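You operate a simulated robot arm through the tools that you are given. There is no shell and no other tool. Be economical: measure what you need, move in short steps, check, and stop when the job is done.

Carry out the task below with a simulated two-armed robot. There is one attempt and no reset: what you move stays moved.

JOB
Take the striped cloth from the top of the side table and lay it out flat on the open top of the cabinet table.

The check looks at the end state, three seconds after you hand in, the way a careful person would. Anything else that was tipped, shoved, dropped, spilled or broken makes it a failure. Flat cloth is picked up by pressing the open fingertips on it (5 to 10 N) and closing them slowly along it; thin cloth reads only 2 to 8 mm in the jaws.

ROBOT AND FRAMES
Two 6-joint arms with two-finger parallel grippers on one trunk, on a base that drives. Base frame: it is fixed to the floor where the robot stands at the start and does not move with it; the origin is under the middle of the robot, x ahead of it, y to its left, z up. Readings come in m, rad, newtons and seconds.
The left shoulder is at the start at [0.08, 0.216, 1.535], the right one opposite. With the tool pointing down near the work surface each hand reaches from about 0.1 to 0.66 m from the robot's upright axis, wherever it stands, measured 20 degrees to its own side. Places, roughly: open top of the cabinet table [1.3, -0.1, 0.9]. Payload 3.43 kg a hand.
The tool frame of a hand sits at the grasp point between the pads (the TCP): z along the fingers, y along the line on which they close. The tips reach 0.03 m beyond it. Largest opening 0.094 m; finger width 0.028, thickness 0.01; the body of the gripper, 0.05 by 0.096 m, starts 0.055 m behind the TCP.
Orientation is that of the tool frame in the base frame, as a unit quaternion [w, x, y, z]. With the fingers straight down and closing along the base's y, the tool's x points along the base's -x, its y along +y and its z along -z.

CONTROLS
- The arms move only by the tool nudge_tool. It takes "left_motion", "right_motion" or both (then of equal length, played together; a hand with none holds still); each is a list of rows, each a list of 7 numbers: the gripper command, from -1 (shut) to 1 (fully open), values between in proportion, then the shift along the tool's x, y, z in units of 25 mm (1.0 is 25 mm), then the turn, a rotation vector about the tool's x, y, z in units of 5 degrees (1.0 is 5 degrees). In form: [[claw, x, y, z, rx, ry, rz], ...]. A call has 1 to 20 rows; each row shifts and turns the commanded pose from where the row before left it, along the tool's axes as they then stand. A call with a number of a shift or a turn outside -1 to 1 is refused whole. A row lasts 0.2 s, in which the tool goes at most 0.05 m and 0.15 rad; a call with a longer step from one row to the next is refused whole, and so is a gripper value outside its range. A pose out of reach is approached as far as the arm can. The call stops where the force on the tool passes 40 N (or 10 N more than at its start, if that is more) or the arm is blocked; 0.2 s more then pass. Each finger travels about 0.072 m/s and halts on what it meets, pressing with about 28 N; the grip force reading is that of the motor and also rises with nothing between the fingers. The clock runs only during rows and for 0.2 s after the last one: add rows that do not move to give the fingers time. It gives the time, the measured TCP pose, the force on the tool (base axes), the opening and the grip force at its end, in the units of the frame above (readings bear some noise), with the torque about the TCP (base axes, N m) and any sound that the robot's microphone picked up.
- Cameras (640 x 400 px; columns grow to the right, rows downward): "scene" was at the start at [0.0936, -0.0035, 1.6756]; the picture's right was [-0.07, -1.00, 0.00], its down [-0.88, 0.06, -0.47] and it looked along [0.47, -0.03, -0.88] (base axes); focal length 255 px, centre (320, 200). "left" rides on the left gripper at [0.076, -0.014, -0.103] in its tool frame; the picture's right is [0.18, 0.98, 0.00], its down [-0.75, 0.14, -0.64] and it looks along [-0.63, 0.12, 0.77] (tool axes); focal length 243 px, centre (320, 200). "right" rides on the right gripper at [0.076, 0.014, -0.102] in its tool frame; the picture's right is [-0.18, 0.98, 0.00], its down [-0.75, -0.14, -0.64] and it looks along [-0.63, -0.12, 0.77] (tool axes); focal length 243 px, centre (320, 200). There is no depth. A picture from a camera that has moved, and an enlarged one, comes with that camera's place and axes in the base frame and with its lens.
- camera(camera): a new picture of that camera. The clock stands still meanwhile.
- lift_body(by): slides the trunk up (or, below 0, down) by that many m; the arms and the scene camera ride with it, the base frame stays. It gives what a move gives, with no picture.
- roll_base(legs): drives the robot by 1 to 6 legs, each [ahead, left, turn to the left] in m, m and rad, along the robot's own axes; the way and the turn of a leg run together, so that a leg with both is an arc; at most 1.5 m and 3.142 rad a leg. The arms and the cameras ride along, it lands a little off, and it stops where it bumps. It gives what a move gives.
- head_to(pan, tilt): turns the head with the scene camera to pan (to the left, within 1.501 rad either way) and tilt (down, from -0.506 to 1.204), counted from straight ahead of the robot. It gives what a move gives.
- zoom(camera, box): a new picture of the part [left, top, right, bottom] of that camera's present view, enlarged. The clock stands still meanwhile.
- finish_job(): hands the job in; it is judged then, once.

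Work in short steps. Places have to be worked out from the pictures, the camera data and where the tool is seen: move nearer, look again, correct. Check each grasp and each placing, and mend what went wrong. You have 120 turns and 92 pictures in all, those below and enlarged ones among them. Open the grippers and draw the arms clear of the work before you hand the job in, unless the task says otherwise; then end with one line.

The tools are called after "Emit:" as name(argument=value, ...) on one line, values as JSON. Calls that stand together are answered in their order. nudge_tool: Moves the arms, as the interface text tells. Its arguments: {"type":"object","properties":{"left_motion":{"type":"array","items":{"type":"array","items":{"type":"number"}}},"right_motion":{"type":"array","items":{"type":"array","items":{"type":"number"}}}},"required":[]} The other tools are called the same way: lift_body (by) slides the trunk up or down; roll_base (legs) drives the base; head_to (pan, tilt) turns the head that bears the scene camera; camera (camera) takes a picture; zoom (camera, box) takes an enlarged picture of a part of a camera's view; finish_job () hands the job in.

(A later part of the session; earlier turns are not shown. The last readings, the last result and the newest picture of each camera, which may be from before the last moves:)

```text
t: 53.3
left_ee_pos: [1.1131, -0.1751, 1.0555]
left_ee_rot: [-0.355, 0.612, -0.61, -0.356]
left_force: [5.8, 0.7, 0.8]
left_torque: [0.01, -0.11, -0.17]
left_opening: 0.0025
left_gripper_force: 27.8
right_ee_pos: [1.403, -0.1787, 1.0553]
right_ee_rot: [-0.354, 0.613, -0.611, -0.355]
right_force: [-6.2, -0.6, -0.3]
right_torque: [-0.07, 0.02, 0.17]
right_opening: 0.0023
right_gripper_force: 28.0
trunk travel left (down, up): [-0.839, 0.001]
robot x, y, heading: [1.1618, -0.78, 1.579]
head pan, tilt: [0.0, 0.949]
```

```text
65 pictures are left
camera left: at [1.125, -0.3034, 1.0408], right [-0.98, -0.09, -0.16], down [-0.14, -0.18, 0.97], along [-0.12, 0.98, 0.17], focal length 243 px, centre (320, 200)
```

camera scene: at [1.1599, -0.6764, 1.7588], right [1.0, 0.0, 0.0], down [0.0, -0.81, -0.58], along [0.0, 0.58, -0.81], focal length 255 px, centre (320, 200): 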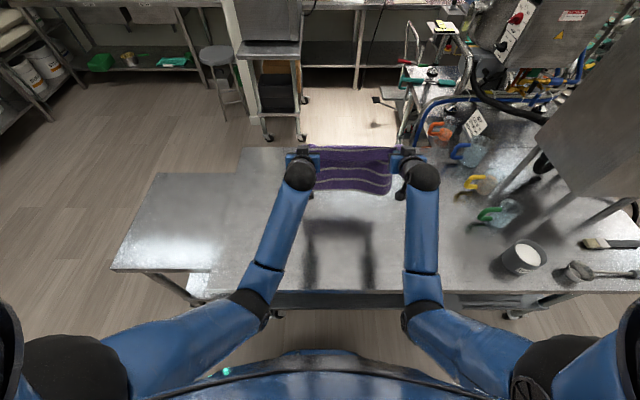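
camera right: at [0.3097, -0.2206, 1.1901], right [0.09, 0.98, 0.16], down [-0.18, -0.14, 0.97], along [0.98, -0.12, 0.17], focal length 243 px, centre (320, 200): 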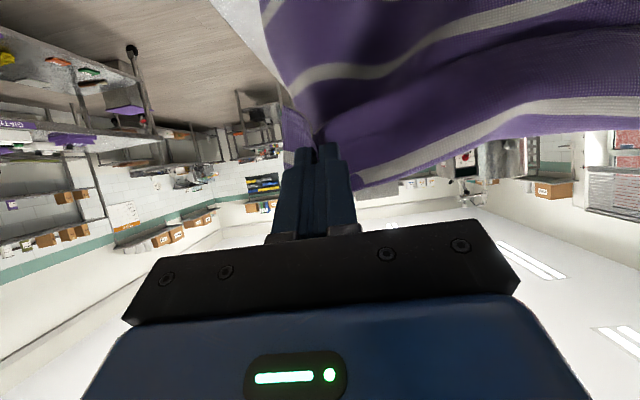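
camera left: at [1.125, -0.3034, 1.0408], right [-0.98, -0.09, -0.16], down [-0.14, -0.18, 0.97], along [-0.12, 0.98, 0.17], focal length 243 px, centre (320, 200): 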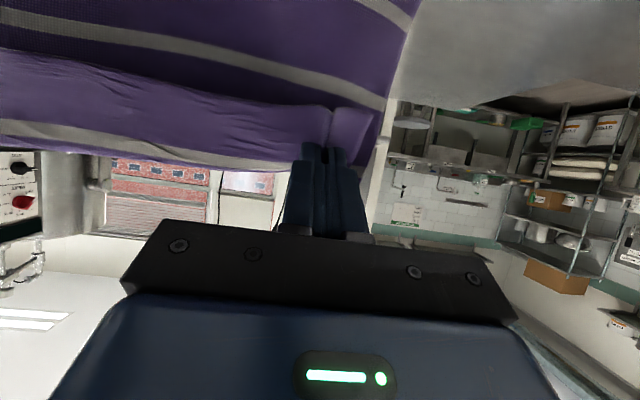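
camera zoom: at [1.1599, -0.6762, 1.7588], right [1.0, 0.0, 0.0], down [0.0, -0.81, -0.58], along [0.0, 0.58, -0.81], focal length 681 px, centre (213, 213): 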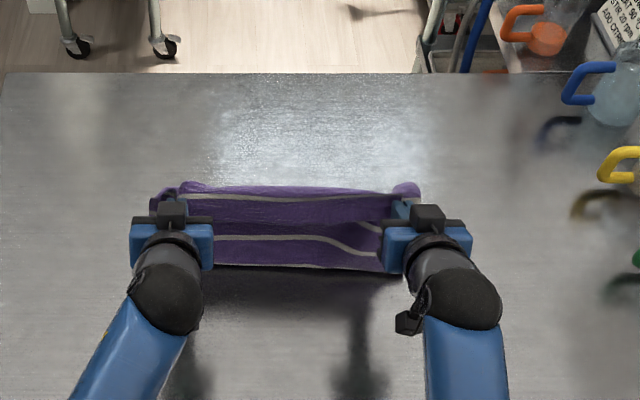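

The cloth meets the table directly under the hands, with the laid part going away behind it as intended. I'll continue the diagonal another 100 mm.

Emit:
nudge_tool(left_motion=[[-1, 0.683, 0, -0.183, 0, 0, 0], [-1, 0.683, 0, -0.183, 0, 0, 0], [-1, 0.683, 0, -0.183, 0, 0, 0], [-1, 0.683, 0, -0.183, 0, 0, 0], [-1, 0.683, 0, -0.183, 0, 0, 0], [-1, 0.683, 0, -0.183, 0, 0, 0], [-1, 0.683, 0, -0.183, 0, 0, 0], [-1, 0, 0, 0, 0, 0, 0]], right_motion=[[-1, 0.683, 0, -0.183, 0, 0, 0], [-1, 0.683, 0, -0.183, 0, 0, 0], [-1, 0.683, 0, -0.183, 0, 0, 0], [-1, 0.683, 0, -0.183, 0, 0, 0], [-1, 0.683, 0, -0.183, 0, 0, 0], [-1, 0.683, 0, -0.183, 0, 0, 0], [-1, 0.683, 0, -0.183, 0, 0, 0], [-1, 0, 0, 0, 0, 0, 0]])

Emit:
zoom(camera="scene", box=[240, 120, 480, 270])

```text
t: 55.1
left_ee_pos: [1.1125, -0.2639, 0.9687]
left_ee_rot: [-0.356, 0.612, -0.611, -0.355]
left_force: [5.2, 0.9, 0.5]
left_torque: [0.02, -0.13, -0.18]
left_opening: 0.0025
left_gripper_force: 28.3
right_ee_pos: [1.4027, -0.2671, 0.9673]
right_ee_rot: [-0.354, 0.613, -0.611, -0.355]
right_force: [-6.6, 0.0, -0.7]
right_torque: [-0.02, -0.03, 0.12]
right_opening: 0.0021
right_gripper_force: 27.9
trunk travel left (down, up): [-0.839, 0.001]
robot x, y, heading: [1.1631, -0.7782, 1.572]
head pan, tilt: [0.0, 0.949]
```

```text
2.67 times, centred on (360, 195) of scene
camera zoom: at [1.1598, -0.6767, 1.7588], right [1.0, 0.0, 0.0], down [0.0, -0.81, -0.58], along [0.0, 0.58, -0.81], focal length 681 px, centre (213, 213)
```

zoom: 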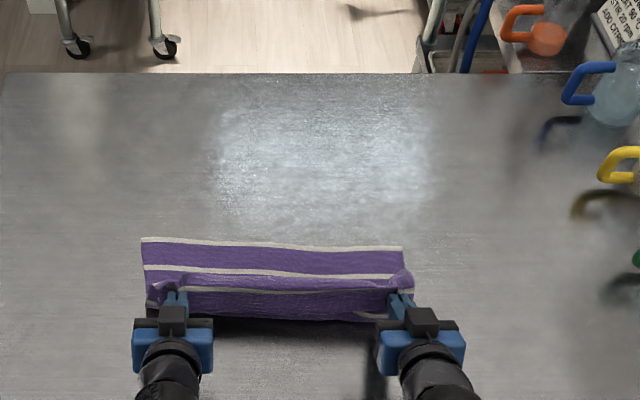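

The far part lies on the table; about 5 cm remains under the hands. I'll go down 30 mm and back 80 mm to pull the rest out.

Emit:
nudge_tool(left_motion=[[-1, 0.62, 0, -0.57, 0, 0, 0], [-1, 0.62, 0, -0.57, 0, 0, 0], [-1, 0.62, 0, -0.57, 0, 0, 0], [-1, 0.62, 0, -0.57, 0, 0, 0], [-1, 0, 0, 0, 0, 0, 0]], right_motion=[[-1, 0.62, 0, -0.57, 0, 0, 0], [-1, 0.62, 0, -0.57, 0, 0, 0], [-1, 0.62, 0, -0.57, 0, 0, 0], [-1, 0.62, 0, -0.57, 0, 0, 0], [-1, 0, 0, 0, 0, 0, 0]])

Emit:
zoom(camera="scene", box=[240, 150, 480, 300])

```text
t: 56.3
left_ee_pos: [1.1114, -0.3451, 0.9427]
left_ee_rot: [-0.356, 0.612, -0.611, -0.355]
left_force: [5.8, 0.1, 0.5]
left_torque: [0.02, -0.08, -0.19]
left_opening: 0.0024
left_gripper_force: 27.8
right_ee_pos: [1.4046, -0.3468, 0.9415]
right_ee_rot: [-0.354, 0.613, -0.61, -0.356]
right_force: [-6.3, 0.5, -0.2]
right_torque: [-0.02, 0.01, 0.21]
right_opening: 0.0023
right_gripper_force: 27.8
trunk travel left (down, up): [-0.839, 0.001]
robot x, y, heading: [1.1637, -0.7826, 1.575]
head pan, tilt: [0.0, 0.949]
```

```text
2.67 times, centred on (360, 225) of scene
camera zoom: at [1.1598, -0.6771, 1.7588], right [1.0, 0.0, 0.0], down [0.0, -0.81, -0.58], along [0.0, 0.58, -0.81], focal length 681 px, centre (213, 133)
```

zoom: 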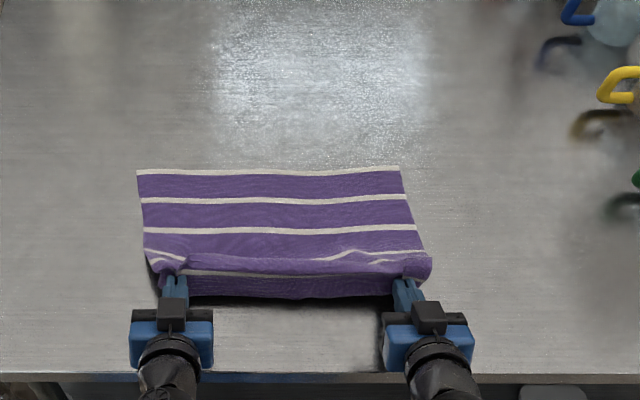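

Laid nicely so far; the remaining near part still bulges. I'll pull back 30 mm more while going down 8 mm.

Emit:
nudge_tool(left_motion=[[-1, 0.31, 0, -0.42, 0, 0, 0], [-1, 0.31, 0, -0.42, 0, 0, 0], [-1, 0.2, 0, -0.35, 0, 0, 0], [-1, 0, 0, 0, 0, 0, 0]], right_motion=[[-1, 0.31, 0, -0.42, 0, 0, 0], [-1, 0.31, 0, -0.42, 0, 0, 0], [-1, 0.2, 0, -0.35, 0, 0, 0], [-1, 0, 0, 0, 0, 0, 0]])

Emit:
zoom(camera="scene", box=[240, 150, 480, 300])

```text
t: 57.3
left_ee_pos: [1.1118, -0.3795, 0.9396]
left_ee_rot: [-0.355, 0.613, -0.61, -0.355]
left_force: [6.0, 0.4, 0.4]
left_torque: [0.0, -0.13, -0.21]
left_opening: 0.0023
left_gripper_force: 28.1
right_ee_pos: [1.4044, -0.3832, 0.9388]
right_ee_rot: [-0.354, 0.613, -0.611, -0.355]
right_force: [-5.9, -0.1, -0.9]
right_torque: [-0.04, -0.02, 0.17]
right_opening: 0.0021
right_gripper_force: 28.3
trunk travel left (down, up): [-0.839, 0.001]
robot x, y, heading: [1.1616, -0.7805, 1.57]
head pan, tilt: [0.0, 0.949]
```

```text
2.67 times, centred on (360, 225) of scene
camera zoom: at [1.16, -0.6763, 1.7588], right [1.0, 0.0, 0.0], down [0.0, -0.81, -0.58], along [0.0, 0.58, -0.81], focal length 681 px, centre (213, 133)
```

zoom: 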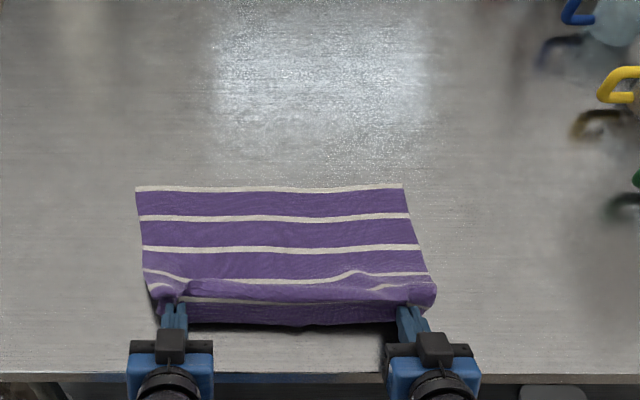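

The cloth is now sliding along as a whole, so it is fully laid, apart from the near strip pinched a bit above the table. I'll ease forward and down so that the near flap trails toward the robot, then open the fingers.

Emit:
nudge_tool(left_motion=[[-1, -0.05, 0, 0.45, 0, 0, 0], [-1, -0.05, 0, 0.45, 0, 0, 0], [-1, 0.2, 0, 0.12, 0, 0, 0], [-1, 0, 0, 0, 0, 0, 0], [-0.8, 0, 0, 0, 0, 0, 0], [-0.6, 0, 0, 0, 0, 0, 0], [-0.4, 0, 0, 0, 0, 0, 0], [-0.2, 0, 0, 0, 0, 0, 0], [0, 0, 0, 0, 0, 0, 0], [0, 0, 0, 0, 0, 0, 0]], right_motion=[[-1, -0.05, 0, 0.45, 0, 0, 0], [-1, -0.05, 0, 0.45, 0, 0, 0], [-1, 0.2, 0, 0.12, 0, 0, 0], [-1, 0, 0, 0, 0, 0, 0], [-0.8, 0, 0, 0, 0, 0, 0], [-0.6, 0, 0, 0, 0, 0, 0], [-0.4, 0, 0, 0, 0, 0, 0], [-0.2, 0, 0, 0, 0, 0, 0], [0, 0, 0, 0, 0, 0, 0], [0, 0, 0, 0, 0, 0, 0]])

Emit:
zoom(camera="scene", box=[240, 150, 480, 300])

Emit:
camera(camera="left")

```text
t: 59.5
left_ee_pos: [1.1119, -0.3595, 0.9239]
left_ee_rot: [-0.355, 0.612, -0.611, -0.355]
left_force: [0.2, -0.1, -0.6]
left_torque: [0.0, -0.02, 0.03]
left_opening: 0.047
left_gripper_force: 0.1
right_ee_pos: [1.4031, -0.3617, 0.9246]
right_ee_rot: [-0.354, 0.613, -0.611, -0.356]
right_force: [-0.5, 0.0, -0.3]
right_torque: [0.01, 0.01, -0.01]
right_opening: 0.0471
right_gripper_force: 0.0
trunk travel left (down, up): [-0.839, 0.001]
robot x, y, heading: [1.1596, -0.7794, 1.577]
head pan, tilt: [0.0, 0.949]
```

```text
2.67 times, centred on (360, 225) of scene
camera zoom: at [1.1598, -0.6769, 1.7588], right [1.0, 0.0, 0.0], down [0.0, -0.81, -0.58], along [0.0, 0.58, -0.81], focal length 681 px, centre (213, 133)
```

zoom: 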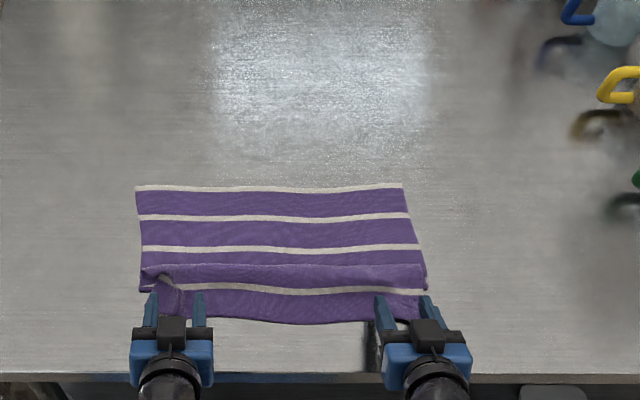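

```text
60 pictures are left
camera left: at [1.1257, -0.4869, 0.9096], right [-0.98, -0.09, -0.16], down [-0.14, -0.18, 0.97], along [-0.12, 0.98, 0.17], focal length 243 px, centre (320, 200)
```

left: 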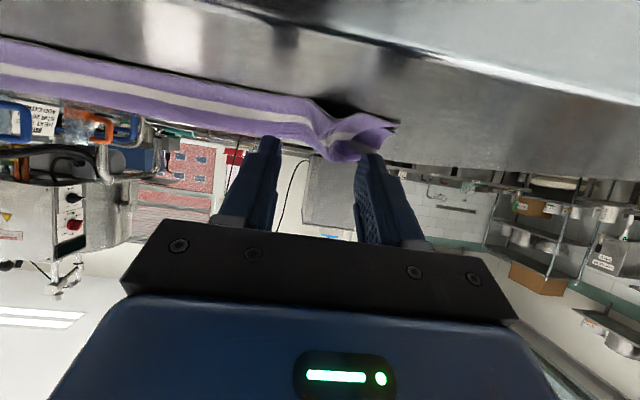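

Released. A shallow fold remains across the near third. I'll withdraw the hands up and back, then look closely.

Emit:
nudge_tool(left_motion=[[0, -0.433, 0, -0.25, 0, 0, 0], [0, -0.866, 0, -0.5, 0, 0, 0], [0, -0.866, 0, -0.5, 0, 0, 0], [0, -0.866, 0, -0.5, 0, 0, 0], [0, 0, 0, 0, 0, 1, 0], [0, 0, 0, 0, 0, 1, 0], [0, 0, 0, 0, 0, 1, 0], [0, 0, 0, 0, 0, 1, 0], [0, 0, 0, 0, 0, 1, 0], [0, 0, 0, 0, 0, 1, 0], [0, 0, 0, 0, 0, 1, 0], [0, 0, 0, 0, 0, 1, 0], [0, 0, 0, 0, 0, 1, 0], [0, 0, 0, 0, 0, 1, 0], [0, 0, 0, 0, 0, 1, 0], [0, 0, 0, 0, 0, 1, 0]], right_motion=[[0, -0.433, 0, -0.25, 0, 0, 0], [0, -0.866, 0, -0.5, 0, 0, 0], [0, -0.866, 0, -0.5, 0, 0, 0], [0, -0.866, 0, -0.5, 0, 0, 0], [0, 0, 0, 0, 0, 1, 0], [0, 0, 0, 0, 0, 1, 0], [0, 0, 0, 0, 0, 1, 0], [0, 0, 0, 0, 0, 1, 0], [0, 0, 0, 0, 0, 1, 0], [0, 0, 0, 0, 0, 1, 0], [0, 0, 0, 0, 0, 1, 0], [0, 0, 0, 0, 0, 1, 0], [0, 0, 0, 0, 0, 1, 0], [0, 0, 0, 0, 0, 1, 0], [0, 0, 0, 0, 0, 1, 0], [0, 0, 0, 0, 0, 1, 0]])

Emit:
zoom(camera="scene", box=[260, 190, 420, 290])

Emit:
camera(camera="left")

Emit:
camera(camera="right")

```text
t: 62.9
left_ee_pos: [1.1134, -0.3586, 1.0113]
left_ee_rot: [-0.001, 0.708, -0.706, 0.001]
left_force: [-0.2, -0.2, -0.3]
left_torque: [-0.01, 0.0, 0.0]
left_opening: 0.0467
left_gripper_force: 0.0
right_ee_pos: [1.4043, -0.3606, 1.0127]
right_ee_rot: [-0.001, 0.708, -0.706, 0.0]
right_force: [-0.2, 0.5, 0.4]
right_torque: [0.0, -0.08, -0.02]
right_opening: 0.047
right_gripper_force: 0.0
trunk travel left (down, up): [-0.839, 0.001]
robot x, y, heading: [1.1605, -0.7781, 1.574]
head pan, tilt: [0.0, 0.949]
```

```text
4.00 times, centred on (340, 240) of scene
camera zoom: at [1.1602, -0.6747, 1.7587], right [1.0, 0.0, 0.0], down [0.0, -0.81, -0.58], along [0.0, 0.58, -0.81], focal length 1022 px, centre (240, 40)
```

zoom: 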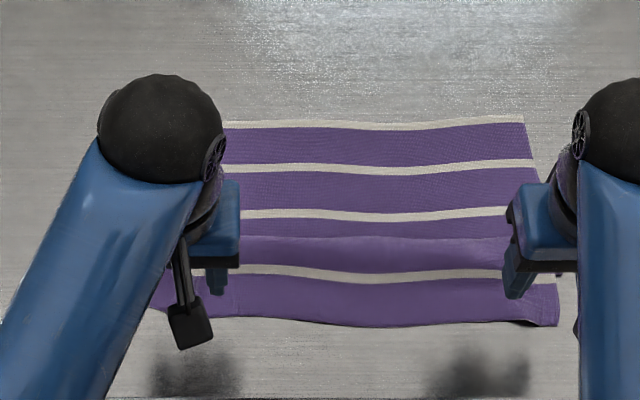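

```text
58 pictures are left
camera left: at [1.1254, -0.4361, 1.114], right [-0.98, -0.19, 0.0], down [-0.14, 0.75, 0.64], along [-0.12, 0.63, -0.77], focal length 243 px, centre (320, 200)
```

left: 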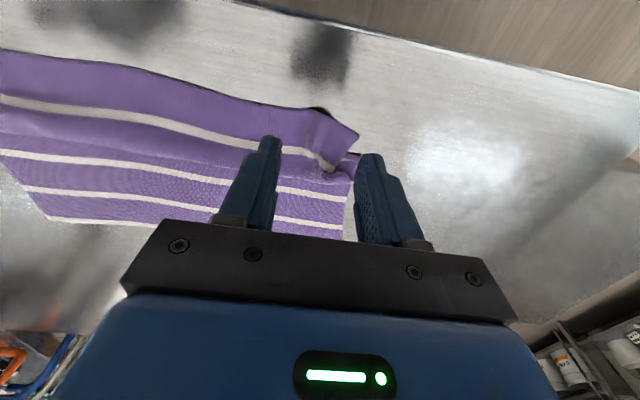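

```text
57 pictures are left
camera right: at [1.3896, -0.4376, 1.1137], right [-0.98, 0.18, 0.0], down [0.14, 0.75, 0.64], along [0.12, 0.63, -0.77], focal length 243 px, centre (320, 200)
```

right: 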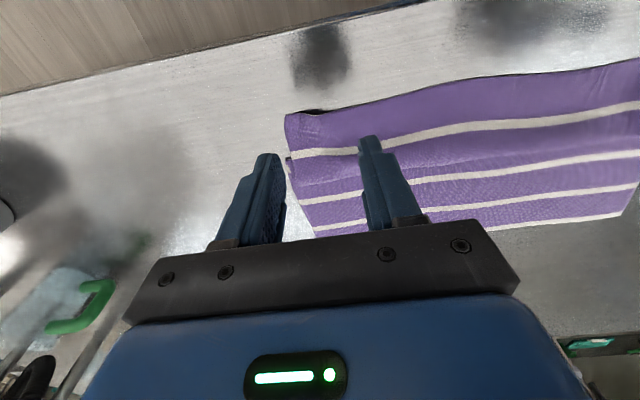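

Originally there were 6 white stripes with one at the far edge; now only 4 show, so two are hidden in a Z-fold. I'll re-grasp both near corners, lift and re-lay further in with a better path. First I'll descend with vertical fingers above the near corners.

Emit:
nudge_tool(left_motion=[[0, -0.4, 0, 0.7, 0, 0, 0], [0, -0.4, 0, 0.7, 0, 0, 0], [0, 0, 0, 0.7, 0, 0, 0], [0, 0, 0, 0.5, 0, 0, 0], [0, 0, 0, 0, 0, 0, 0]], right_motion=[[0, -0.3, 0.2, 0.7, 0, 0, 0], [0, -0.3, 0.2, 0.7, 0, 0, 0], [0, 0, 0, 0.7, 0, 0, 0], [0, 0, 0, 0.5, 0, 0, 0], [0, 0, 0, 0, 0, 0, 0]])

Emit:
camera(camera="left")

Emit:
camera(camera="right")

```text
t: 64.1
left_ee_pos: [1.1111, -0.3385, 0.946]
left_ee_rot: [-0.002, 0.708, -0.706, -0.001]
left_force: [-0.6, 0.1, 1.1]
left_torque: [-0.01, 0.0, 0.01]
left_opening: 0.047
left_gripper_force: 0.0
right_ee_pos: [1.3935, -0.347, 0.947]
right_ee_rot: [-0.001, 0.708, -0.706, -0.001]
right_force: [0.2, -0.6, 0.2]
right_torque: [-0.02, -0.03, 0.03]
right_opening: 0.047
right_gripper_force: 0.0
trunk travel left (down, up): [-0.839, 0.001]
robot x, y, heading: [1.1576, -0.7833, 1.575]
head pan, tilt: [0.0, 0.949]
```

```text
56 pictures are left
camera left: at [1.1254, -0.4163, 1.0487], right [-0.98, -0.19, 0.0], down [-0.14, 0.75, 0.65], along [-0.12, 0.63, -0.76], focal length 243 px, centre (320, 200)
```

left: 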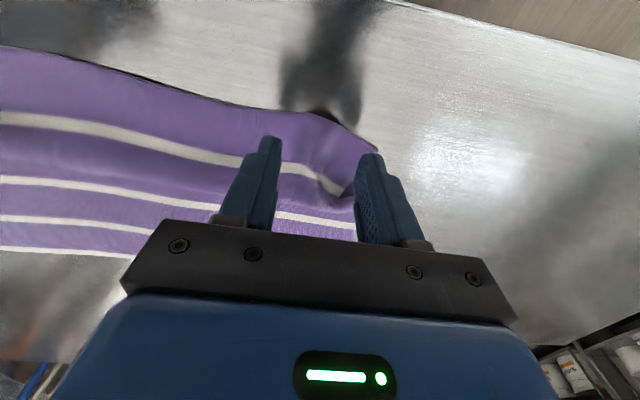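

```text
55 pictures are left
camera right: at [1.3796, -0.4237, 1.0491], right [-0.98, 0.18, 0.0], down [0.14, 0.75, 0.64], along [0.12, 0.63, -0.76], focal length 243 px, centre (320, 200)
```

right: 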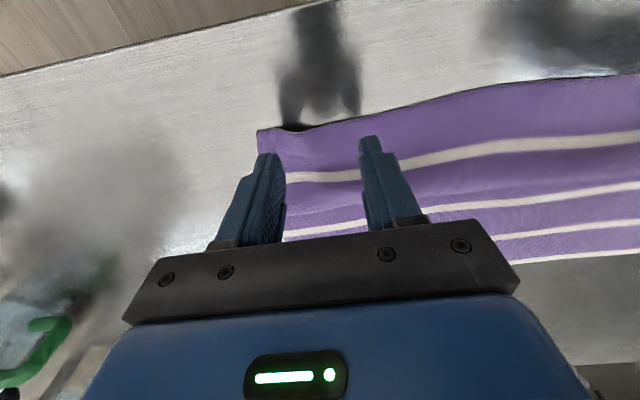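

Positions are good; I'll shift the left 8 mm inward and step down to contact.

Emit:
nudge_tool(left_motion=[[0, 0, -0.32, 0, 0, 0, 0], [0, 0, 0, 0.25, 0, 0, 0], [0, 0, 0, 0.25, 0, 0, 0], [0, 0, 0, 0.1, 0, 0, 0], [0, 0, 0, 0, 0, 0, 0]], right_motion=[[0, 0, 0, 0, 0, 0, 0], [0, 0, 0, 0.25, 0, 0, 0], [0, 0, 0, 0.25, 0, 0, 0], [0, 0, 0, 0.1, 0, 0, 0], [0, 0, 0, 0, 0, 0, 0]])

```text
t: 65.3
left_ee_pos: [1.1207, -0.3391, 0.9333]
left_ee_rot: [-0.002, 0.708, -0.706, 0.0]
left_force: [0.1, 0.0, -1.0]
left_torque: [-0.03, -0.02, 0.03]
left_opening: 0.047
left_gripper_force: 0.1
right_ee_pos: [1.3933, -0.3473, 0.9322]
right_ee_rot: [-0.002, 0.708, -0.706, -0.001]
right_force: [0.7, -0.3, 0.8]
right_torque: [0.04, 0.0, 0.02]
right_opening: 0.0467
right_gripper_force: 0.1
trunk travel left (down, up): [-0.839, 0.001]
robot x, y, heading: [1.16, -0.7834, 1.573]
head pan, tilt: [0.0, 0.949]
```

No contact yet; continuing in small steps.

Emit:
nudge_tool(left_motion=[[0, 0, 0, 0.12, 0, 0, 0], [0, 0, 0, 0.12, 0, 0, 0], [0, 0, 0, 0, 0, 0, 0]], right_motion=[[0, 0, 0, 0.12, 0, 0, 0], [0, 0, 0, 0.12, 0, 0, 0], [0, 0, 0, 0, 0, 0, 0]])

```text
t: 66.1
left_ee_pos: [1.12, -0.3393, 0.9252]
left_ee_rot: [-0.002, 0.709, -0.706, -0.002]
left_force: [-0.3, -0.2, 0.4]
left_torque: [-0.02, 0.0, 0.0]
left_opening: 0.0472
left_gripper_force: 0.1
right_ee_pos: [1.394, -0.3465, 0.9264]
right_ee_rot: [-0.002, 0.708, -0.706, -0.002]
right_force: [0.0, -0.3, -0.5]
right_torque: [-0.01, 0.02, 0.0]
right_opening: 0.0469
right_gripper_force: 0.0
trunk travel left (down, up): [-0.839, 0.001]
robot x, y, heading: [1.1621, -0.7799, 1.578]
head pan, tilt: [0.0, 0.949]
```

Emit:
nudge_tool(left_motion=[[0, 0, 0, 0.12, 0, 0, 0], [0, 0, 0, 0.12, 0, 0, 0], [0, 0, 0, 0.12, 0, 0, 0], [0, 0, 0, 0, 0, 0, 0]], right_motion=[[0, 0, 0, 0.12, 0, 0, 0], [0, 0, 0, 0.12, 0, 0, 0], [0, 0, 0, 0.12, 0, 0, 0], [0, 0, 0, 0, 0, 0, 0]])

Emit:
camera(camera="left")

```text
t: 67.1
left_ee_pos: [1.1201, -0.3385, 0.9168]
left_ee_rot: [-0.002, 0.709, -0.706, -0.002]
left_force: [-0.2, -1.1, -0.7]
left_torque: [-0.01, 0.01, 0.0]
left_opening: 0.0471
left_gripper_force: 0.1
right_ee_pos: [1.394, -0.3464, 0.9177]
right_ee_rot: [-0.001, 0.708, -0.706, -0.001]
right_force: [0.0, 0.5, 0.0]
right_torque: [-0.01, -0.01, -0.01]
right_opening: 0.0473
right_gripper_force: 0.0
trunk travel left (down, up): [-0.839, 0.001]
robot x, y, heading: [1.1623, -0.7787, 1.573]
head pan, tilt: [0.0, 0.949]
```

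```text
54 pictures are left
camera left: at [1.1334, -0.4165, 1.0192], right [-0.98, -0.19, 0.0], down [-0.14, 0.75, 0.65], along [-0.12, 0.63, -0.76], focal length 243 px, centre (320, 200)
```

left: 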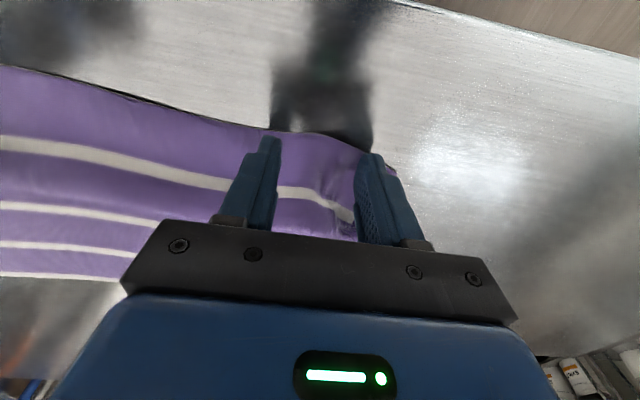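

The fingers are close to the edge, so I'll move 7 mm further in and continue down.

Emit:
nudge_tool(left_motion=[[0, -0.3, -0.1, 0, 0, 0, 0], [0, 0, 0, 0.12, 0, 0, 0], [0, 0, 0, 0.12, 0, 0, 0], [0, 0, 0, 0.12, 0, 0, 0], [0, 0, 0, 0, 0, 0, 0]], right_motion=[[0, -0.3, 0, 0, 0, 0, 0], [0, 0, 0, 0.12, 0, 0, 0], [0, 0, 0, 0.12, 0, 0, 0], [0, 0, 0, 0.12, 0, 0, 0], [0, 0, 0, 0, 0, 0, 0]])

```text
t: 68.3
left_ee_pos: [1.1225, -0.3319, 0.9118]
left_ee_rot: [-0.005, 0.708, -0.706, -0.003]
left_force: [-0.5, 3.5, 20.8]
left_torque: [0.24, 0.4, -0.04]
left_opening: 0.0469
left_gripper_force: 0.3
right_ee_pos: [1.3939, -0.3406, 0.9126]
right_ee_rot: [-0.005, 0.708, -0.706, -0.004]
right_force: [4.2, 4.1, 26.1]
right_torque: [-0.11, 0.12, 0.0]
right_opening: 0.0467
right_gripper_force: 0.0
trunk travel left (down, up): [-0.839, 0.001]
robot x, y, heading: [1.1587, -0.7826, 1.573]
head pan, tilt: [0.0, 0.949]
```

Contact (surface at z≈0.883). I'll ease to about 10 N and close slowly.

Emit:
nudge_tool(left_motion=[[0, 0, 0, -0.08, 0, 0, 0], [-0.1, 0, 0, 0, 0, 0, 0], [-0.2, 0, 0, 0, 0, 0, 0], [-0.3, 0, 0, 0, 0, 0, 0], [-0.4, 0, 0, 0, 0, 0, 0], [-0.5, 0, 0, 0, 0, 0, 0], [-0.6, 0, 0, 0, 0, 0, 0], [-0.7, 0, 0, 0, 0, 0, 0], [-0.8, 0, 0, 0, 0, 0, 0], [-0.9, 0, 0, 0, 0, 0, 0], [-1, 0, 0, 0, 0, 0, 0], [-1, 0, 0, 0, 0, 0, 0], [-1, 0, 0, 0, 0, 0, 0]], right_motion=[[0, 0, 0, -0.11, 0, 0, 0], [-0.1, 0, 0, 0, 0, 0, 0], [-0.2, 0, 0, 0, 0, 0, 0], [-0.3, 0, 0, 0, 0, 0, 0], [-0.4, 0, 0, 0, 0, 0, 0], [-0.5, 0, 0, 0, 0, 0, 0], [-0.6, 0, 0, 0, 0, 0, 0], [-0.7, 0, 0, 0, 0, 0, 0], [-0.8, 0, 0, 0, 0, 0, 0], [-0.9, 0, 0, 0, 0, 0, 0], [-1, 0, 0, 0, 0, 0, 0], [-1, 0, 0, 0, 0, 0, 0], [-1, 0, 0, 0, 0, 0, 0]])

Emit:
camera(camera="left")

Emit:
camera(camera="right")

```text
t: 71.1
left_ee_pos: [1.1227, -0.3319, 0.912]
left_ee_rot: [-0.004, 0.708, -0.707, -0.001]
left_force: [13.2, 0.1, 23.7]
left_torque: [0.15, -0.28, 0.3]
left_opening: 0.0046
left_gripper_force: 27.8
right_ee_pos: [1.3925, -0.3415, 0.9117]
right_ee_rot: [-0.002, 0.709, -0.706, -0.002]
right_force: [-15.8, 0.1, 1.4]
right_torque: [0.01, 0.44, -0.04]
right_opening: 0.0028
right_gripper_force: 28.1
trunk travel left (down, up): [-0.839, 0.001]
robot x, y, heading: [1.1578, -0.78, 1.57]
head pan, tilt: [0.0, 0.949]
```

```text
53 pictures are left
camera left: at [1.1365, -0.4105, 1.0137], right [-0.98, -0.19, 0.0], down [-0.15, 0.75, 0.65], along [-0.12, 0.64, -0.76], focal length 243 px, centre (320, 200)
```

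left: 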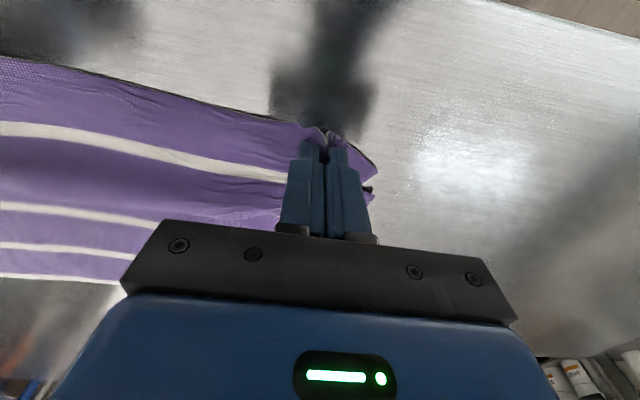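

```text
52 pictures are left
camera right: at [1.3788, -0.4182, 1.014], right [-0.98, 0.18, 0.0], down [0.14, 0.75, 0.65], along [0.12, 0.64, -0.76], focal length 243 px, centre (320, 200)
```

right: 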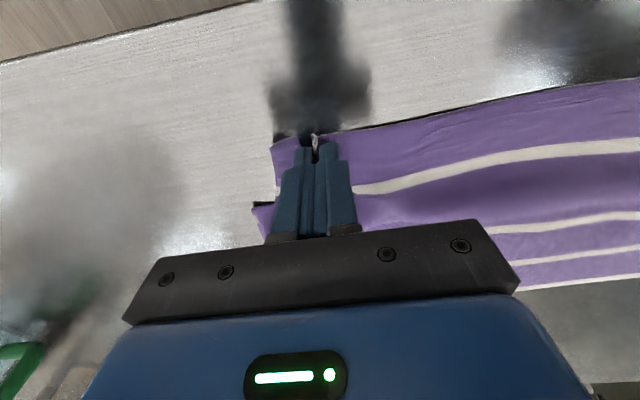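

Both hold (4.6 and 2.8 mm). I'll relax the side tension and lift 100 mm to see that only one layer is held.

Emit:
nudge_tool(left_motion=[[-1, 0, -0.2, -0.2, 0, 0, 0], [-1, 0, 0, -0.6, 0, 0, 0], [-1, 0, 0, -0.6, 0, 0, 0], [-1, 0, 0, -0.6, 0, 0, 0], [-1, 0, 0, -0.6, 0, 0, 0], [-1, 0, 0, -0.6, 0, 0, 0], [-1, 0, 0, 0, 0, 0, 0]], right_motion=[[-1, 0, 0.2, -0.2, 0, 0, 0], [-1, 0, 0, -0.6, 0, 0, 0], [-1, 0, 0, -0.6, 0, 0, 0], [-1, 0, 0, -0.6, 0, 0, 0], [-1, 0, 0, -0.6, 0, 0, 0], [-1, 0, 0, -0.6, 0, 0, 0], [-1, 0, 0, 0, 0, 0, 0]])

Emit:
camera(camera="left")

Emit:
camera(camera="right")

Emit:
zoom(camera="scene", box=[240, 150, 480, 300])

```text
t: 72.7
left_ee_pos: [1.1271, -0.3334, 0.9897]
left_ee_rot: [-0.003, 0.708, -0.706, -0.002]
left_force: [6.5, -0.1, 0.7]
left_torque: [-0.02, -0.14, 0.11]
left_opening: 0.0023
left_gripper_force: 27.7
right_ee_pos: [1.3879, -0.3399, 0.9912]
right_ee_rot: [-0.002, 0.709, -0.706, -0.001]
right_force: [-5.7, -0.5, 0.9]
right_torque: [-0.01, 0.17, -0.05]
right_opening: 0.0026
right_gripper_force: 27.3
trunk travel left (down, up): [-0.839, 0.001]
robot x, y, heading: [1.1602, -0.7768, 1.574]
head pan, tilt: [0.0, 0.949]
```

```text
51 pictures are left
camera left: at [1.1406, -0.4091, 1.0922], right [-0.98, -0.19, 0.0], down [-0.14, 0.75, 0.65], along [-0.12, 0.63, -0.76], focal length 243 px, centre (320, 200)
```

left: 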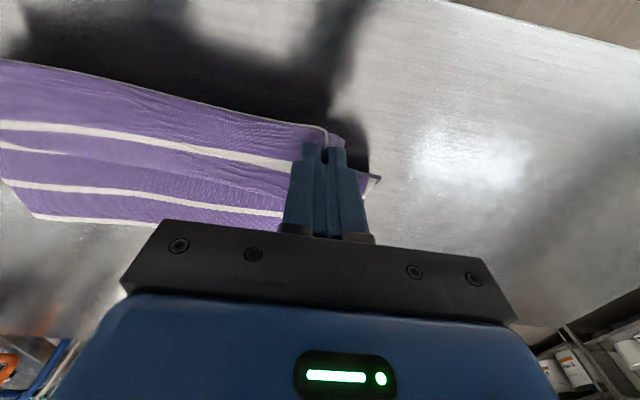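

```text
50 pictures are left
camera right: at [1.374, -0.4159, 1.0932], right [-0.98, 0.18, 0.0], down [0.14, 0.75, 0.64], along [0.12, 0.63, -0.76], focal length 243 px, centre (320, 200)
```

right: 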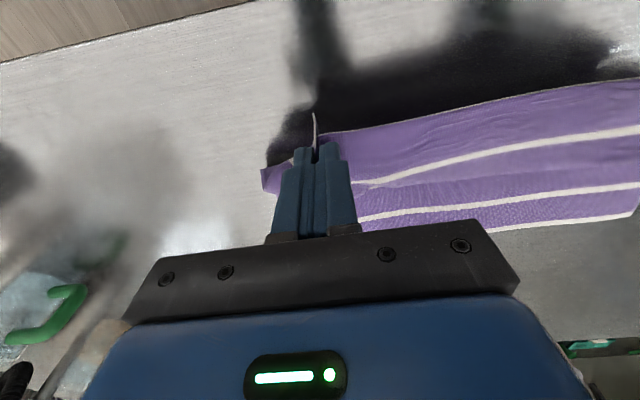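

```text
2.67 times, centred on (360, 225) of scene
camera zoom: at [1.1598, -0.6766, 1.7588], right [1.0, 0.0, 0.0], down [0.0, -0.81, -0.58], along [0.0, 0.58, -0.81], focal length 681 px, centre (213, 133)
```

zoom: 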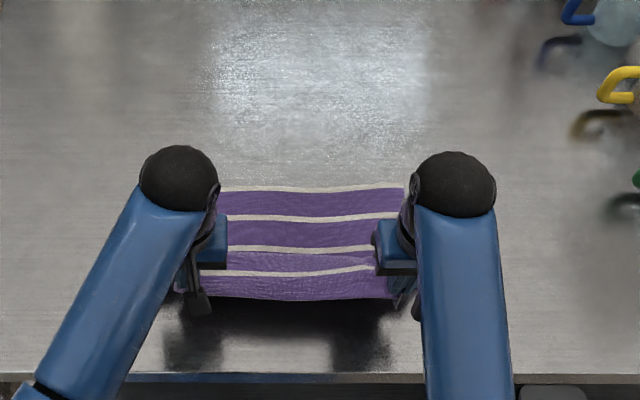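

Clean grip on the near edge. I'll tilt the fingers forward again and raise with some forward motion.

Emit:
nudge_tool(left_motion=[[-1, 0, 0, -0.2, 0, -1, 0], [-1, 0, 0, -0.2, 0, -1, 0], [-1, 0, 0, 0, 0, -1, 0], [-1, 0, 0, 0, 0, -1, 0], [-1, 0, 0, 0, 0, -1, 0], [-1, 0, 0, 0, 0, -1, 0], [-1, 0, 0, 0, 0, -1, 0], [-1, 0, 0, 0, 0, -1, 0], [-1, 0, 0, 0, 0, -1, 0], [-1, 0, 0, 0, 0, -1, 0], [-1, 0, 0, 0, 0, -1, 0], [-1, 0, 0, 0, 0, -1, 0], [-1, -0.866, 0, -0.5, 0, 0, 0], [-1, -0.866, 0, -0.5, 0, 0, 0], [-1, -0.866, 0, -0.5, 0, 0, 0], [-1, -0.866, 0, -0.5, 0, 0, 0], [-1, -0.866, 0, -0.5, 0, 0, 0], [-1, -0.866, 0, -0.5, 0, 0, 0], [-1, -0.866, 0, -0.5, 0, 0, 0], [-1, 0, 0, 0, 0, 0, 0]], right_motion=[[-1, 0, 0, -0.2, 0, -1, 0], [-1, 0, 0, -0.2, 0, -1, 0], [-1, 0, 0, 0, 0, -1, 0], [-1, 0, 0, 0, 0, -1, 0], [-1, 0, 0, 0, 0, -1, 0], [-1, 0, 0, 0, 0, -1, 0], [-1, 0, 0, 0, 0, -1, 0], [-1, 0, 0, 0, 0, -1, 0], [-1, 0, 0, 0, 0, -1, 0], [-1, 0, 0, 0, 0, -1, 0], [-1, 0, 0, 0, 0, -1, 0], [-1, 0, 0, 0, 0, -1, 0], [-1, -0.866, 0, -0.5, 0, 0, 0], [-1, -0.866, 0, -0.5, 0, 0, 0], [-1, -0.866, 0, -0.5, 0, 0, 0], [-1, -0.866, 0, -0.5, 0, 0, 0], [-1, -0.866, 0, -0.5, 0, 0, 0], [-1, -0.866, 0, -0.5, 0, 0, 0], [-1, -0.866, 0, -0.5, 0, 0, 0], [-1, 0, 0, 0, 0, 0, 0]])

Emit:
camera(camera="scene")

Emit:
camera(camera="right")

```text
t: 76.9
left_ee_pos: [1.1277, -0.3336, 1.1745]
left_ee_rot: [-0.354, 0.613, -0.61, -0.355]
left_force: [5.7, -0.2, -0.2]
left_torque: [-0.01, -0.16, -0.14]
left_opening: 0.0025
left_gripper_force: 27.2
right_ee_pos: [1.3879, -0.3413, 1.1763]
right_ee_rot: [-0.353, 0.613, -0.611, -0.355]
right_force: [-4.7, -0.2, 0.1]
right_torque: [-0.04, 0.06, 0.11]
right_opening: 0.0026
right_gripper_force: 28.1
trunk travel left (down, up): [-0.839, 0.001]
robot x, y, heading: [1.1624, -0.7781, 1.573]
head pan, tilt: [0.0, 0.949]
```

```text
48 pictures are left
camera scene: at [1.1599, -0.6767, 1.7588], right [1.0, 0.0, 0.0], down [0.0, -0.81, -0.58], along [0.0, 0.58, -0.81], focal length 255 px, centre (320, 200)
```

scene: 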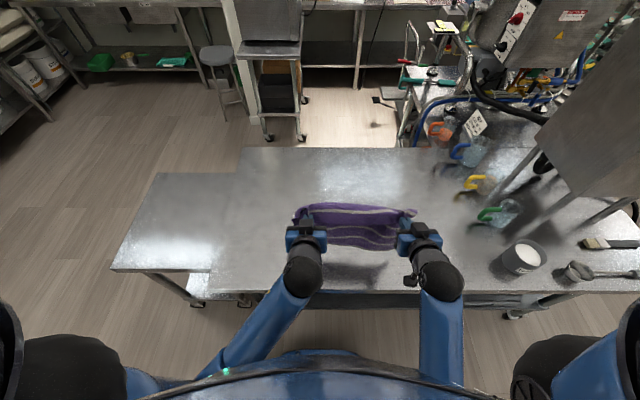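

```text
47 pictures are left
camera right: at [1.3735, -0.469, 1.1607], right [-0.98, 0.09, 0.16], down [0.14, -0.18, 0.97], along [0.11, 0.98, 0.17], focal length 243 px, centre (320, 200)
```

right: 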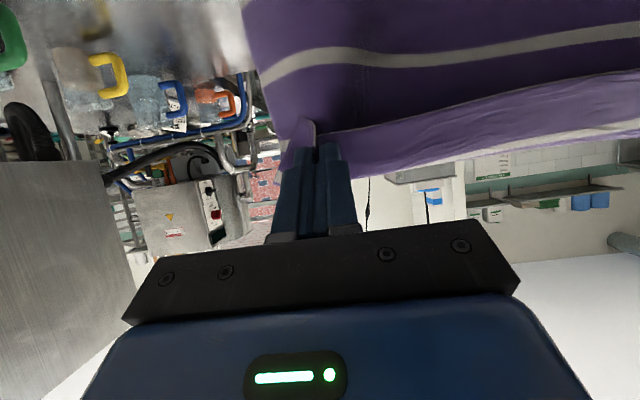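

The cloth is hanging again; I'll carry it 0.3 m forward and 5 cm up.

Emit:
nudge_tool(left_motion=[[-1, -0.866, 0, -0.5, 0, 0, 0], [-1, -0.589, 0, 0.7, 0, 0, 0], [-1, -0.589, 0, 0.7, 0, 0, 0], [-1, -0.589, 0, 0.7, 0, 0, 0], [-1, -0.589, 0, 0.7, 0, 0, 0], [-1, -0.589, 0, 0.7, 0, 0, 0], [-1, -0.589, 0, 0.7, 0, 0, 0], [-1, -0.589, 0, 0.7, 0, 0, 0], [-1, -0.589, 0, 0.7, 0, 0, 0], [-1, -0.589, 0, 0.7, 0, 0, 0], [-1, -0.589, 0, 0.7, 0, 0, 0], [-1, -0.589, 0, 0.7, 0, 0, 0], [-1, -0.589, 0, 0.7, 0, 0, 0], [-1, -0.589, 0, 0.7, 0, 0, 0], [-1, 0, 0, 0, 0, 0, 0], [-1, 0, 0, 0, 0, 0, 0]], right_motion=[[-1, -0.866, 0, -0.5, 0, 0, 0], [-1, -0.589, 0, 0.7, 0, 0, 0], [-1, -0.589, 0, 0.7, 0, 0, 0], [-1, -0.589, 0, 0.7, 0, 0, 0], [-1, -0.589, 0, 0.7, 0, 0, 0], [-1, -0.589, 0, 0.7, 0, 0, 0], [-1, -0.589, 0, 0.7, 0, 0, 0], [-1, -0.589, 0, 0.7, 0, 0, 0], [-1, -0.589, 0, 0.7, 0, 0, 0], [-1, -0.589, 0, 0.7, 0, 0, 0], [-1, -0.589, 0, 0.7, 0, 0, 0], [-1, -0.589, 0, 0.7, 0, 0, 0], [-1, -0.589, 0, 0.7, 0, 0, 0], [-1, -0.589, 0, 0.7, 0, 0, 0], [-1, 0, 0, 0, 0, 0, 0], [-1, 0, 0, 0, 0, 0, 0]])

Emit:
zoom(camera="scene", box=[240, 100, 480, 250])

```text
t: 80.3
left_ee_pos: [1.1272, -0.0421, 1.2533]
left_ee_rot: [-0.355, 0.612, -0.611, -0.355]
left_force: [8.1, 0.3, -0.1]
left_torque: [0.03, -0.25, -0.15]
left_opening: 0.0028
left_gripper_force: 27.4
right_ee_pos: [1.3885, -0.0482, 1.2541]
right_ee_rot: [-0.354, 0.613, -0.609, -0.357]
right_force: [-6.7, -0.9, -1.0]
right_torque: [-0.01, 0.11, 0.17]
right_opening: 0.0025
right_gripper_force: 28.0
trunk travel left (down, up): [-0.839, 0.001]
robot x, y, heading: [1.1643, -0.7783, 1.579]
head pan, tilt: [0.0, 0.949]
```

```text
2.67 times, centred on (360, 175) of scene
camera zoom: at [1.1599, -0.6778, 1.7589], right [1.0, 0.0, 0.0], down [0.0, -0.81, -0.58], along [0.0, 0.58, -0.81], focal length 681 px, centre (213, 267)
```

zoom: 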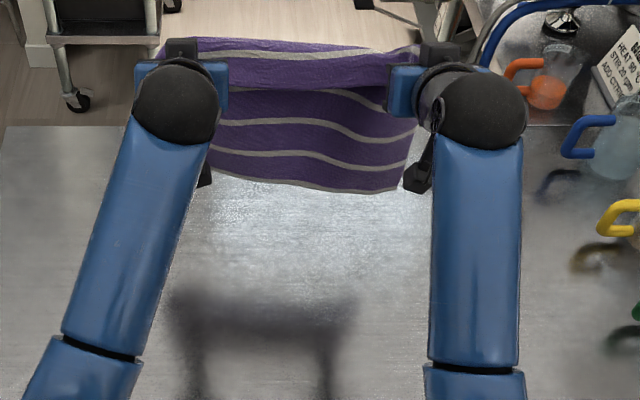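

Reached y≈−0.045. Let me see from both wrist cameras how the cloth hangs, since a light band at the top suggests that a fold may be held.

Emit:
camera(camera="left")

Emit:
camera(camera="right")

Emit:
zoom(camera="scene", box=[290, 105, 410, 180])

```text
45 pictures are left
camera left: at [1.1401, -0.1696, 1.2378], right [-0.98, -0.09, -0.16], down [-0.14, -0.18, 0.97], along [-0.12, 0.98, 0.17], focal length 243 px, centre (320, 200)
```

left: 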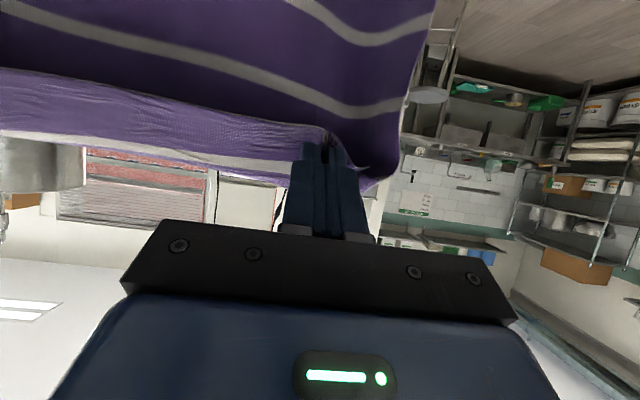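

```text
44 pictures are left
camera right: at [1.3739, -0.1767, 1.2385], right [-0.98, 0.09, 0.16], down [0.14, -0.18, 0.97], along [0.11, 0.98, 0.17], focal length 243 px, centre (320, 200)
```

right: 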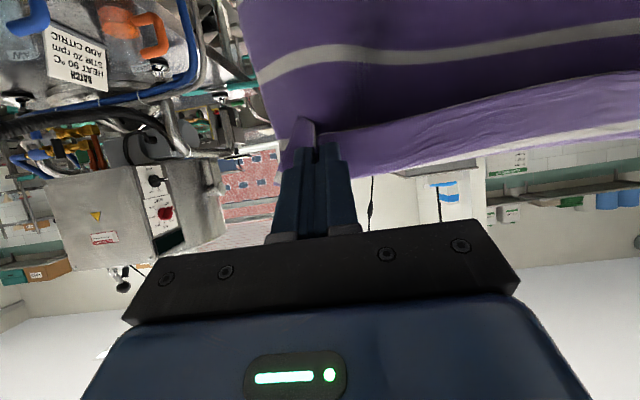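

```text
5.33 times, centred on (350, 142) of scene
camera zoom: at [1.1599, -0.6778, 1.7589], right [1.0, 0.0, 0.0], down [0.0, -0.81, -0.58], along [0.0, 0.58, -0.81], focal length 1362 px, centre (160, 507)
```

zoom: 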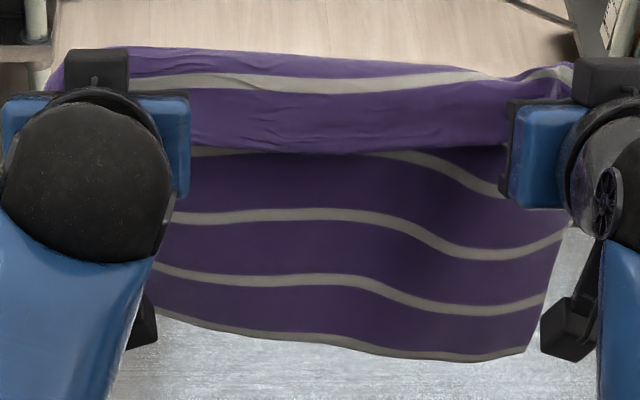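

Now it is clear: with the fingers tilted forward, the cloth goes up over a crest with the near flap folded down in front, which caused the fold. I'll lower to touch-down tilted, then turn the fingers back to vertical while moving back. First down 0.15 m.

Emit:
nudge_tool(left_motion=[[-1, 0.74, 0, 0.427, 0, 0, 0], [-1, 0.74, 0, 0.427, 0, 0, 0], [-1, 0.74, 0, 0.427, 0, 0, 0], [-1, 0.74, 0, 0.427, 0, 0, 0], [-1, 0.74, 0, 0.427, 0, 0, 0], [-1, 0.74, 0, 0.427, 0, 0, 0], [-1, 0.74, 0, 0.427, 0, 0, 0], [-1, 0, 0, 0, 0, 0, 0]], right_motion=[[-1, 0.74, 0, 0.427, 0, 0, 0], [-1, 0.74, 0, 0.427, 0, 0, 0], [-1, 0.74, 0, 0.427, 0, 0, 0], [-1, 0.74, 0, 0.427, 0, 0, 0], [-1, 0.74, 0, 0.427, 0, 0, 0], [-1, 0.74, 0, 0.427, 0, 0, 0], [-1, 0.74, 0, 0.427, 0, 0, 0], [-1, 0, 0, 0, 0, 0, 0]])

Emit:
zoom(camera="scene", box=[280, 125, 440, 225])

```text
t: 82.1
left_ee_pos: [1.1266, -0.0408, 1.1023]
left_ee_rot: [-0.356, 0.612, -0.611, -0.354]
left_force: [6.3, -0.7, 0.2]
left_torque: [0.0, -0.22, -0.15]
left_opening: 0.0024
left_gripper_force: 27.8
right_ee_pos: [1.389, -0.0482, 1.103]
right_ee_rot: [-0.354, 0.613, -0.611, -0.355]
right_force: [-6.7, 0.1, -0.2]
right_torque: [-0.01, 0.08, 0.17]
right_opening: 0.003
right_gripper_force: 28.0
trunk travel left (down, up): [-0.839, 0.001]
robot x, y, heading: [1.1606, -0.7809, 1.571]
head pan, tilt: [0.0, 0.949]
```

```text
4.00 times, centred on (360, 175) of scene
camera zoom: at [1.1599, -0.6764, 1.7588], right [1.0, 0.0, 0.0], down [0.0, -0.81, -0.58], along [0.0, 0.58, -0.81], focal length 1022 px, centre (160, 300)
```

zoom: 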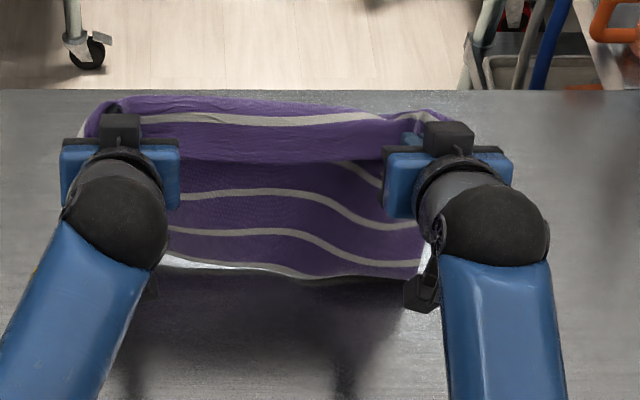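

The far edge is just touching at y≈−0.02. Now I'll move back and down while turning the fingers toward vertical, in two halves.

Emit:
nudge_tool(left_motion=[[-1, 0.902, 0, -0.403, 0, 1, 0], [-1, 0.934, 0, -0.322, 0, 1, 0], [-1, 0.958, 0, -0.24, 0, 1, 0], [-1, 0.976, 0, -0.156, 0, 1, 0], [-1, 0.986, 0, -0.07, 0, 1, 0], [-1, 0.988, 0, 0.016, 0, 1, 0], [-1, 0, 0, 0, 0, 0, 0]], right_motion=[[-1, 0.902, 0, -0.403, 0, 1, 0], [-1, 0.934, 0, -0.322, 0, 1, 0], [-1, 0.958, 0, -0.24, 0, 1, 0], [-1, 0.976, 0, -0.156, 0, 1, 0], [-1, 0.986, 0, -0.07, 0, 1, 0], [-1, 0.988, 0, 0.016, 0, 1, 0], [-1, 0, 0, 0, 0, 0, 0]])

Emit:
zoom(camera="scene", box=[240, 120, 480, 270])

```text
t: 83.7
left_ee_pos: [1.1271, -0.1615, 1.0147]
left_ee_rot: [-0.185, 0.684, -0.682, -0.184]
left_force: [6.0, -0.2, 0.6]
left_torque: [0.02, -0.24, 0.02]
left_opening: 0.0026
left_gripper_force: 27.8
right_ee_pos: [1.3894, -0.1685, 1.0162]
right_ee_rot: [-0.185, 0.684, -0.682, -0.184]
right_force: [-6.3, 0.8, 0.0]
right_torque: [0.02, 0.18, 0.08]
right_opening: 0.0025
right_gripper_force: 28.4
trunk travel left (down, up): [-0.839, 0.001]
robot x, y, heading: [1.1598, -0.7769, 1.571]
head pan, tilt: [0.0, 0.949]
```

```text
2.67 times, centred on (360, 195) of scene
camera zoom: at [1.1599, -0.6762, 1.7588], right [1.0, 0.0, 0.0], down [0.0, -0.81, -0.58], along [0.0, 0.58, -0.81], focal length 681 px, centre (213, 213)
```

zoom: 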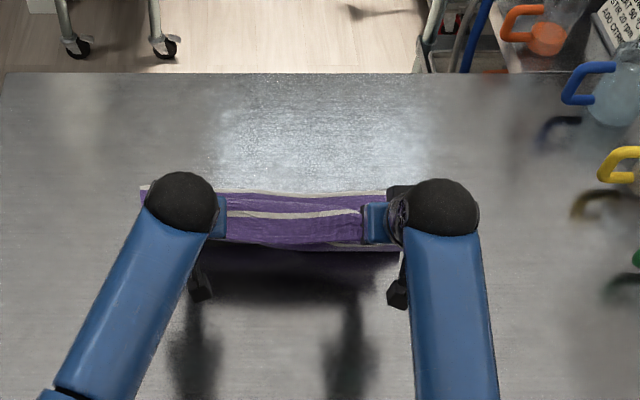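

Far edge has stayed at y≈0. Continuing with the second half.

Emit:
nudge_tool(left_motion=[[-1, 0.983, 0, 0.102, 0, 1, 0], [-1, 0.97, 0, 0.188, 0, 1, 0], [-1, 0.95, 0, 0.271, 0, 1, 0], [-1, 0.923, 0, 0.353, 0, 1, 0], [-1, 0, 0, 0, 0, 0, 0]], right_motion=[[-1, 0.983, 0, 0.102, 0, 1, 0], [-1, 0.97, 0, 0.188, 0, 1, 0], [-1, 0.95, 0, 0.271, 0, 1, 0], [-1, 0.923, 0, 0.353, 0, 1, 0], [-1, 0, 0, 0, 0, 0, 0]])

Emit:
zoom(camera="scene", box=[240, 120, 480, 270])

Emit:
camera(camera="left")

```text
t: 84.9
left_ee_pos: [1.1265, -0.2403, 0.9577]
left_ee_rot: [-0.063, 0.706, -0.703, -0.062]
left_force: [6.7, 0.5, -1.0]
left_torque: [-0.02, -0.2, 0.05]
left_opening: 0.0024
left_gripper_force: 27.6
right_ee_pos: [1.3891, -0.2485, 0.9569]
right_ee_rot: [-0.063, 0.706, -0.703, -0.063]
right_force: [-6.5, -0.4, -0.9]
right_torque: [0.02, 0.22, 0.04]
right_opening: 0.0026
right_gripper_force: 28.7
trunk travel left (down, up): [-0.839, 0.001]
robot x, y, heading: [1.1619, -0.7806, 1.569]
head pan, tilt: [0.0, 0.949]
```

```text
2.67 times, centred on (360, 195) of scene
camera zoom: at [1.1599, -0.6767, 1.7588], right [1.0, 0.0, 0.0], down [0.0, -0.81, -0.58], along [0.0, 0.58, -0.81], focal length 681 px, centre (213, 213)
```

zoom: 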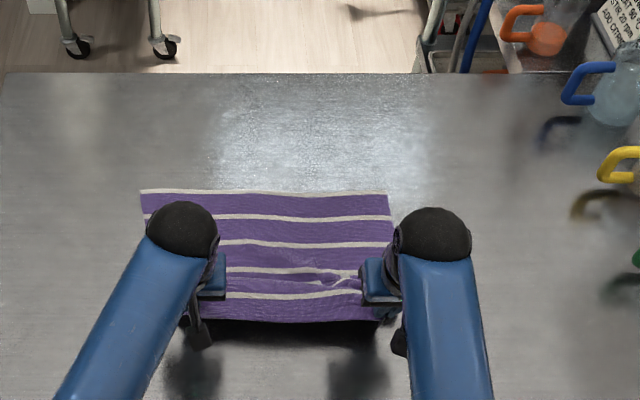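

```text
39 pictures are left
camera left: at [1.1404, -0.3342, 1.0445], right [-0.98, -0.18, -0.03], down [-0.14, 0.63, 0.76], along [-0.12, 0.76, -0.64], focal length 243 px, centre (320, 200)
```

left: 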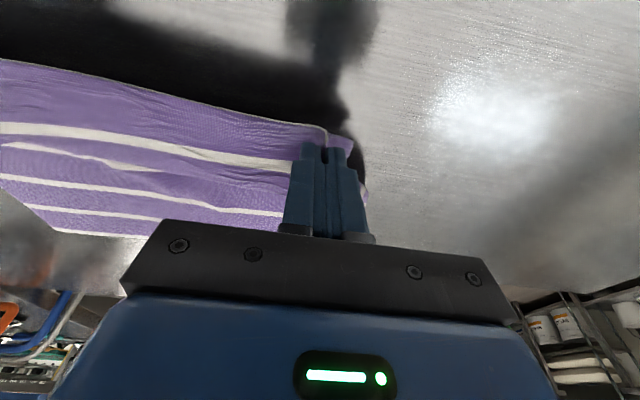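

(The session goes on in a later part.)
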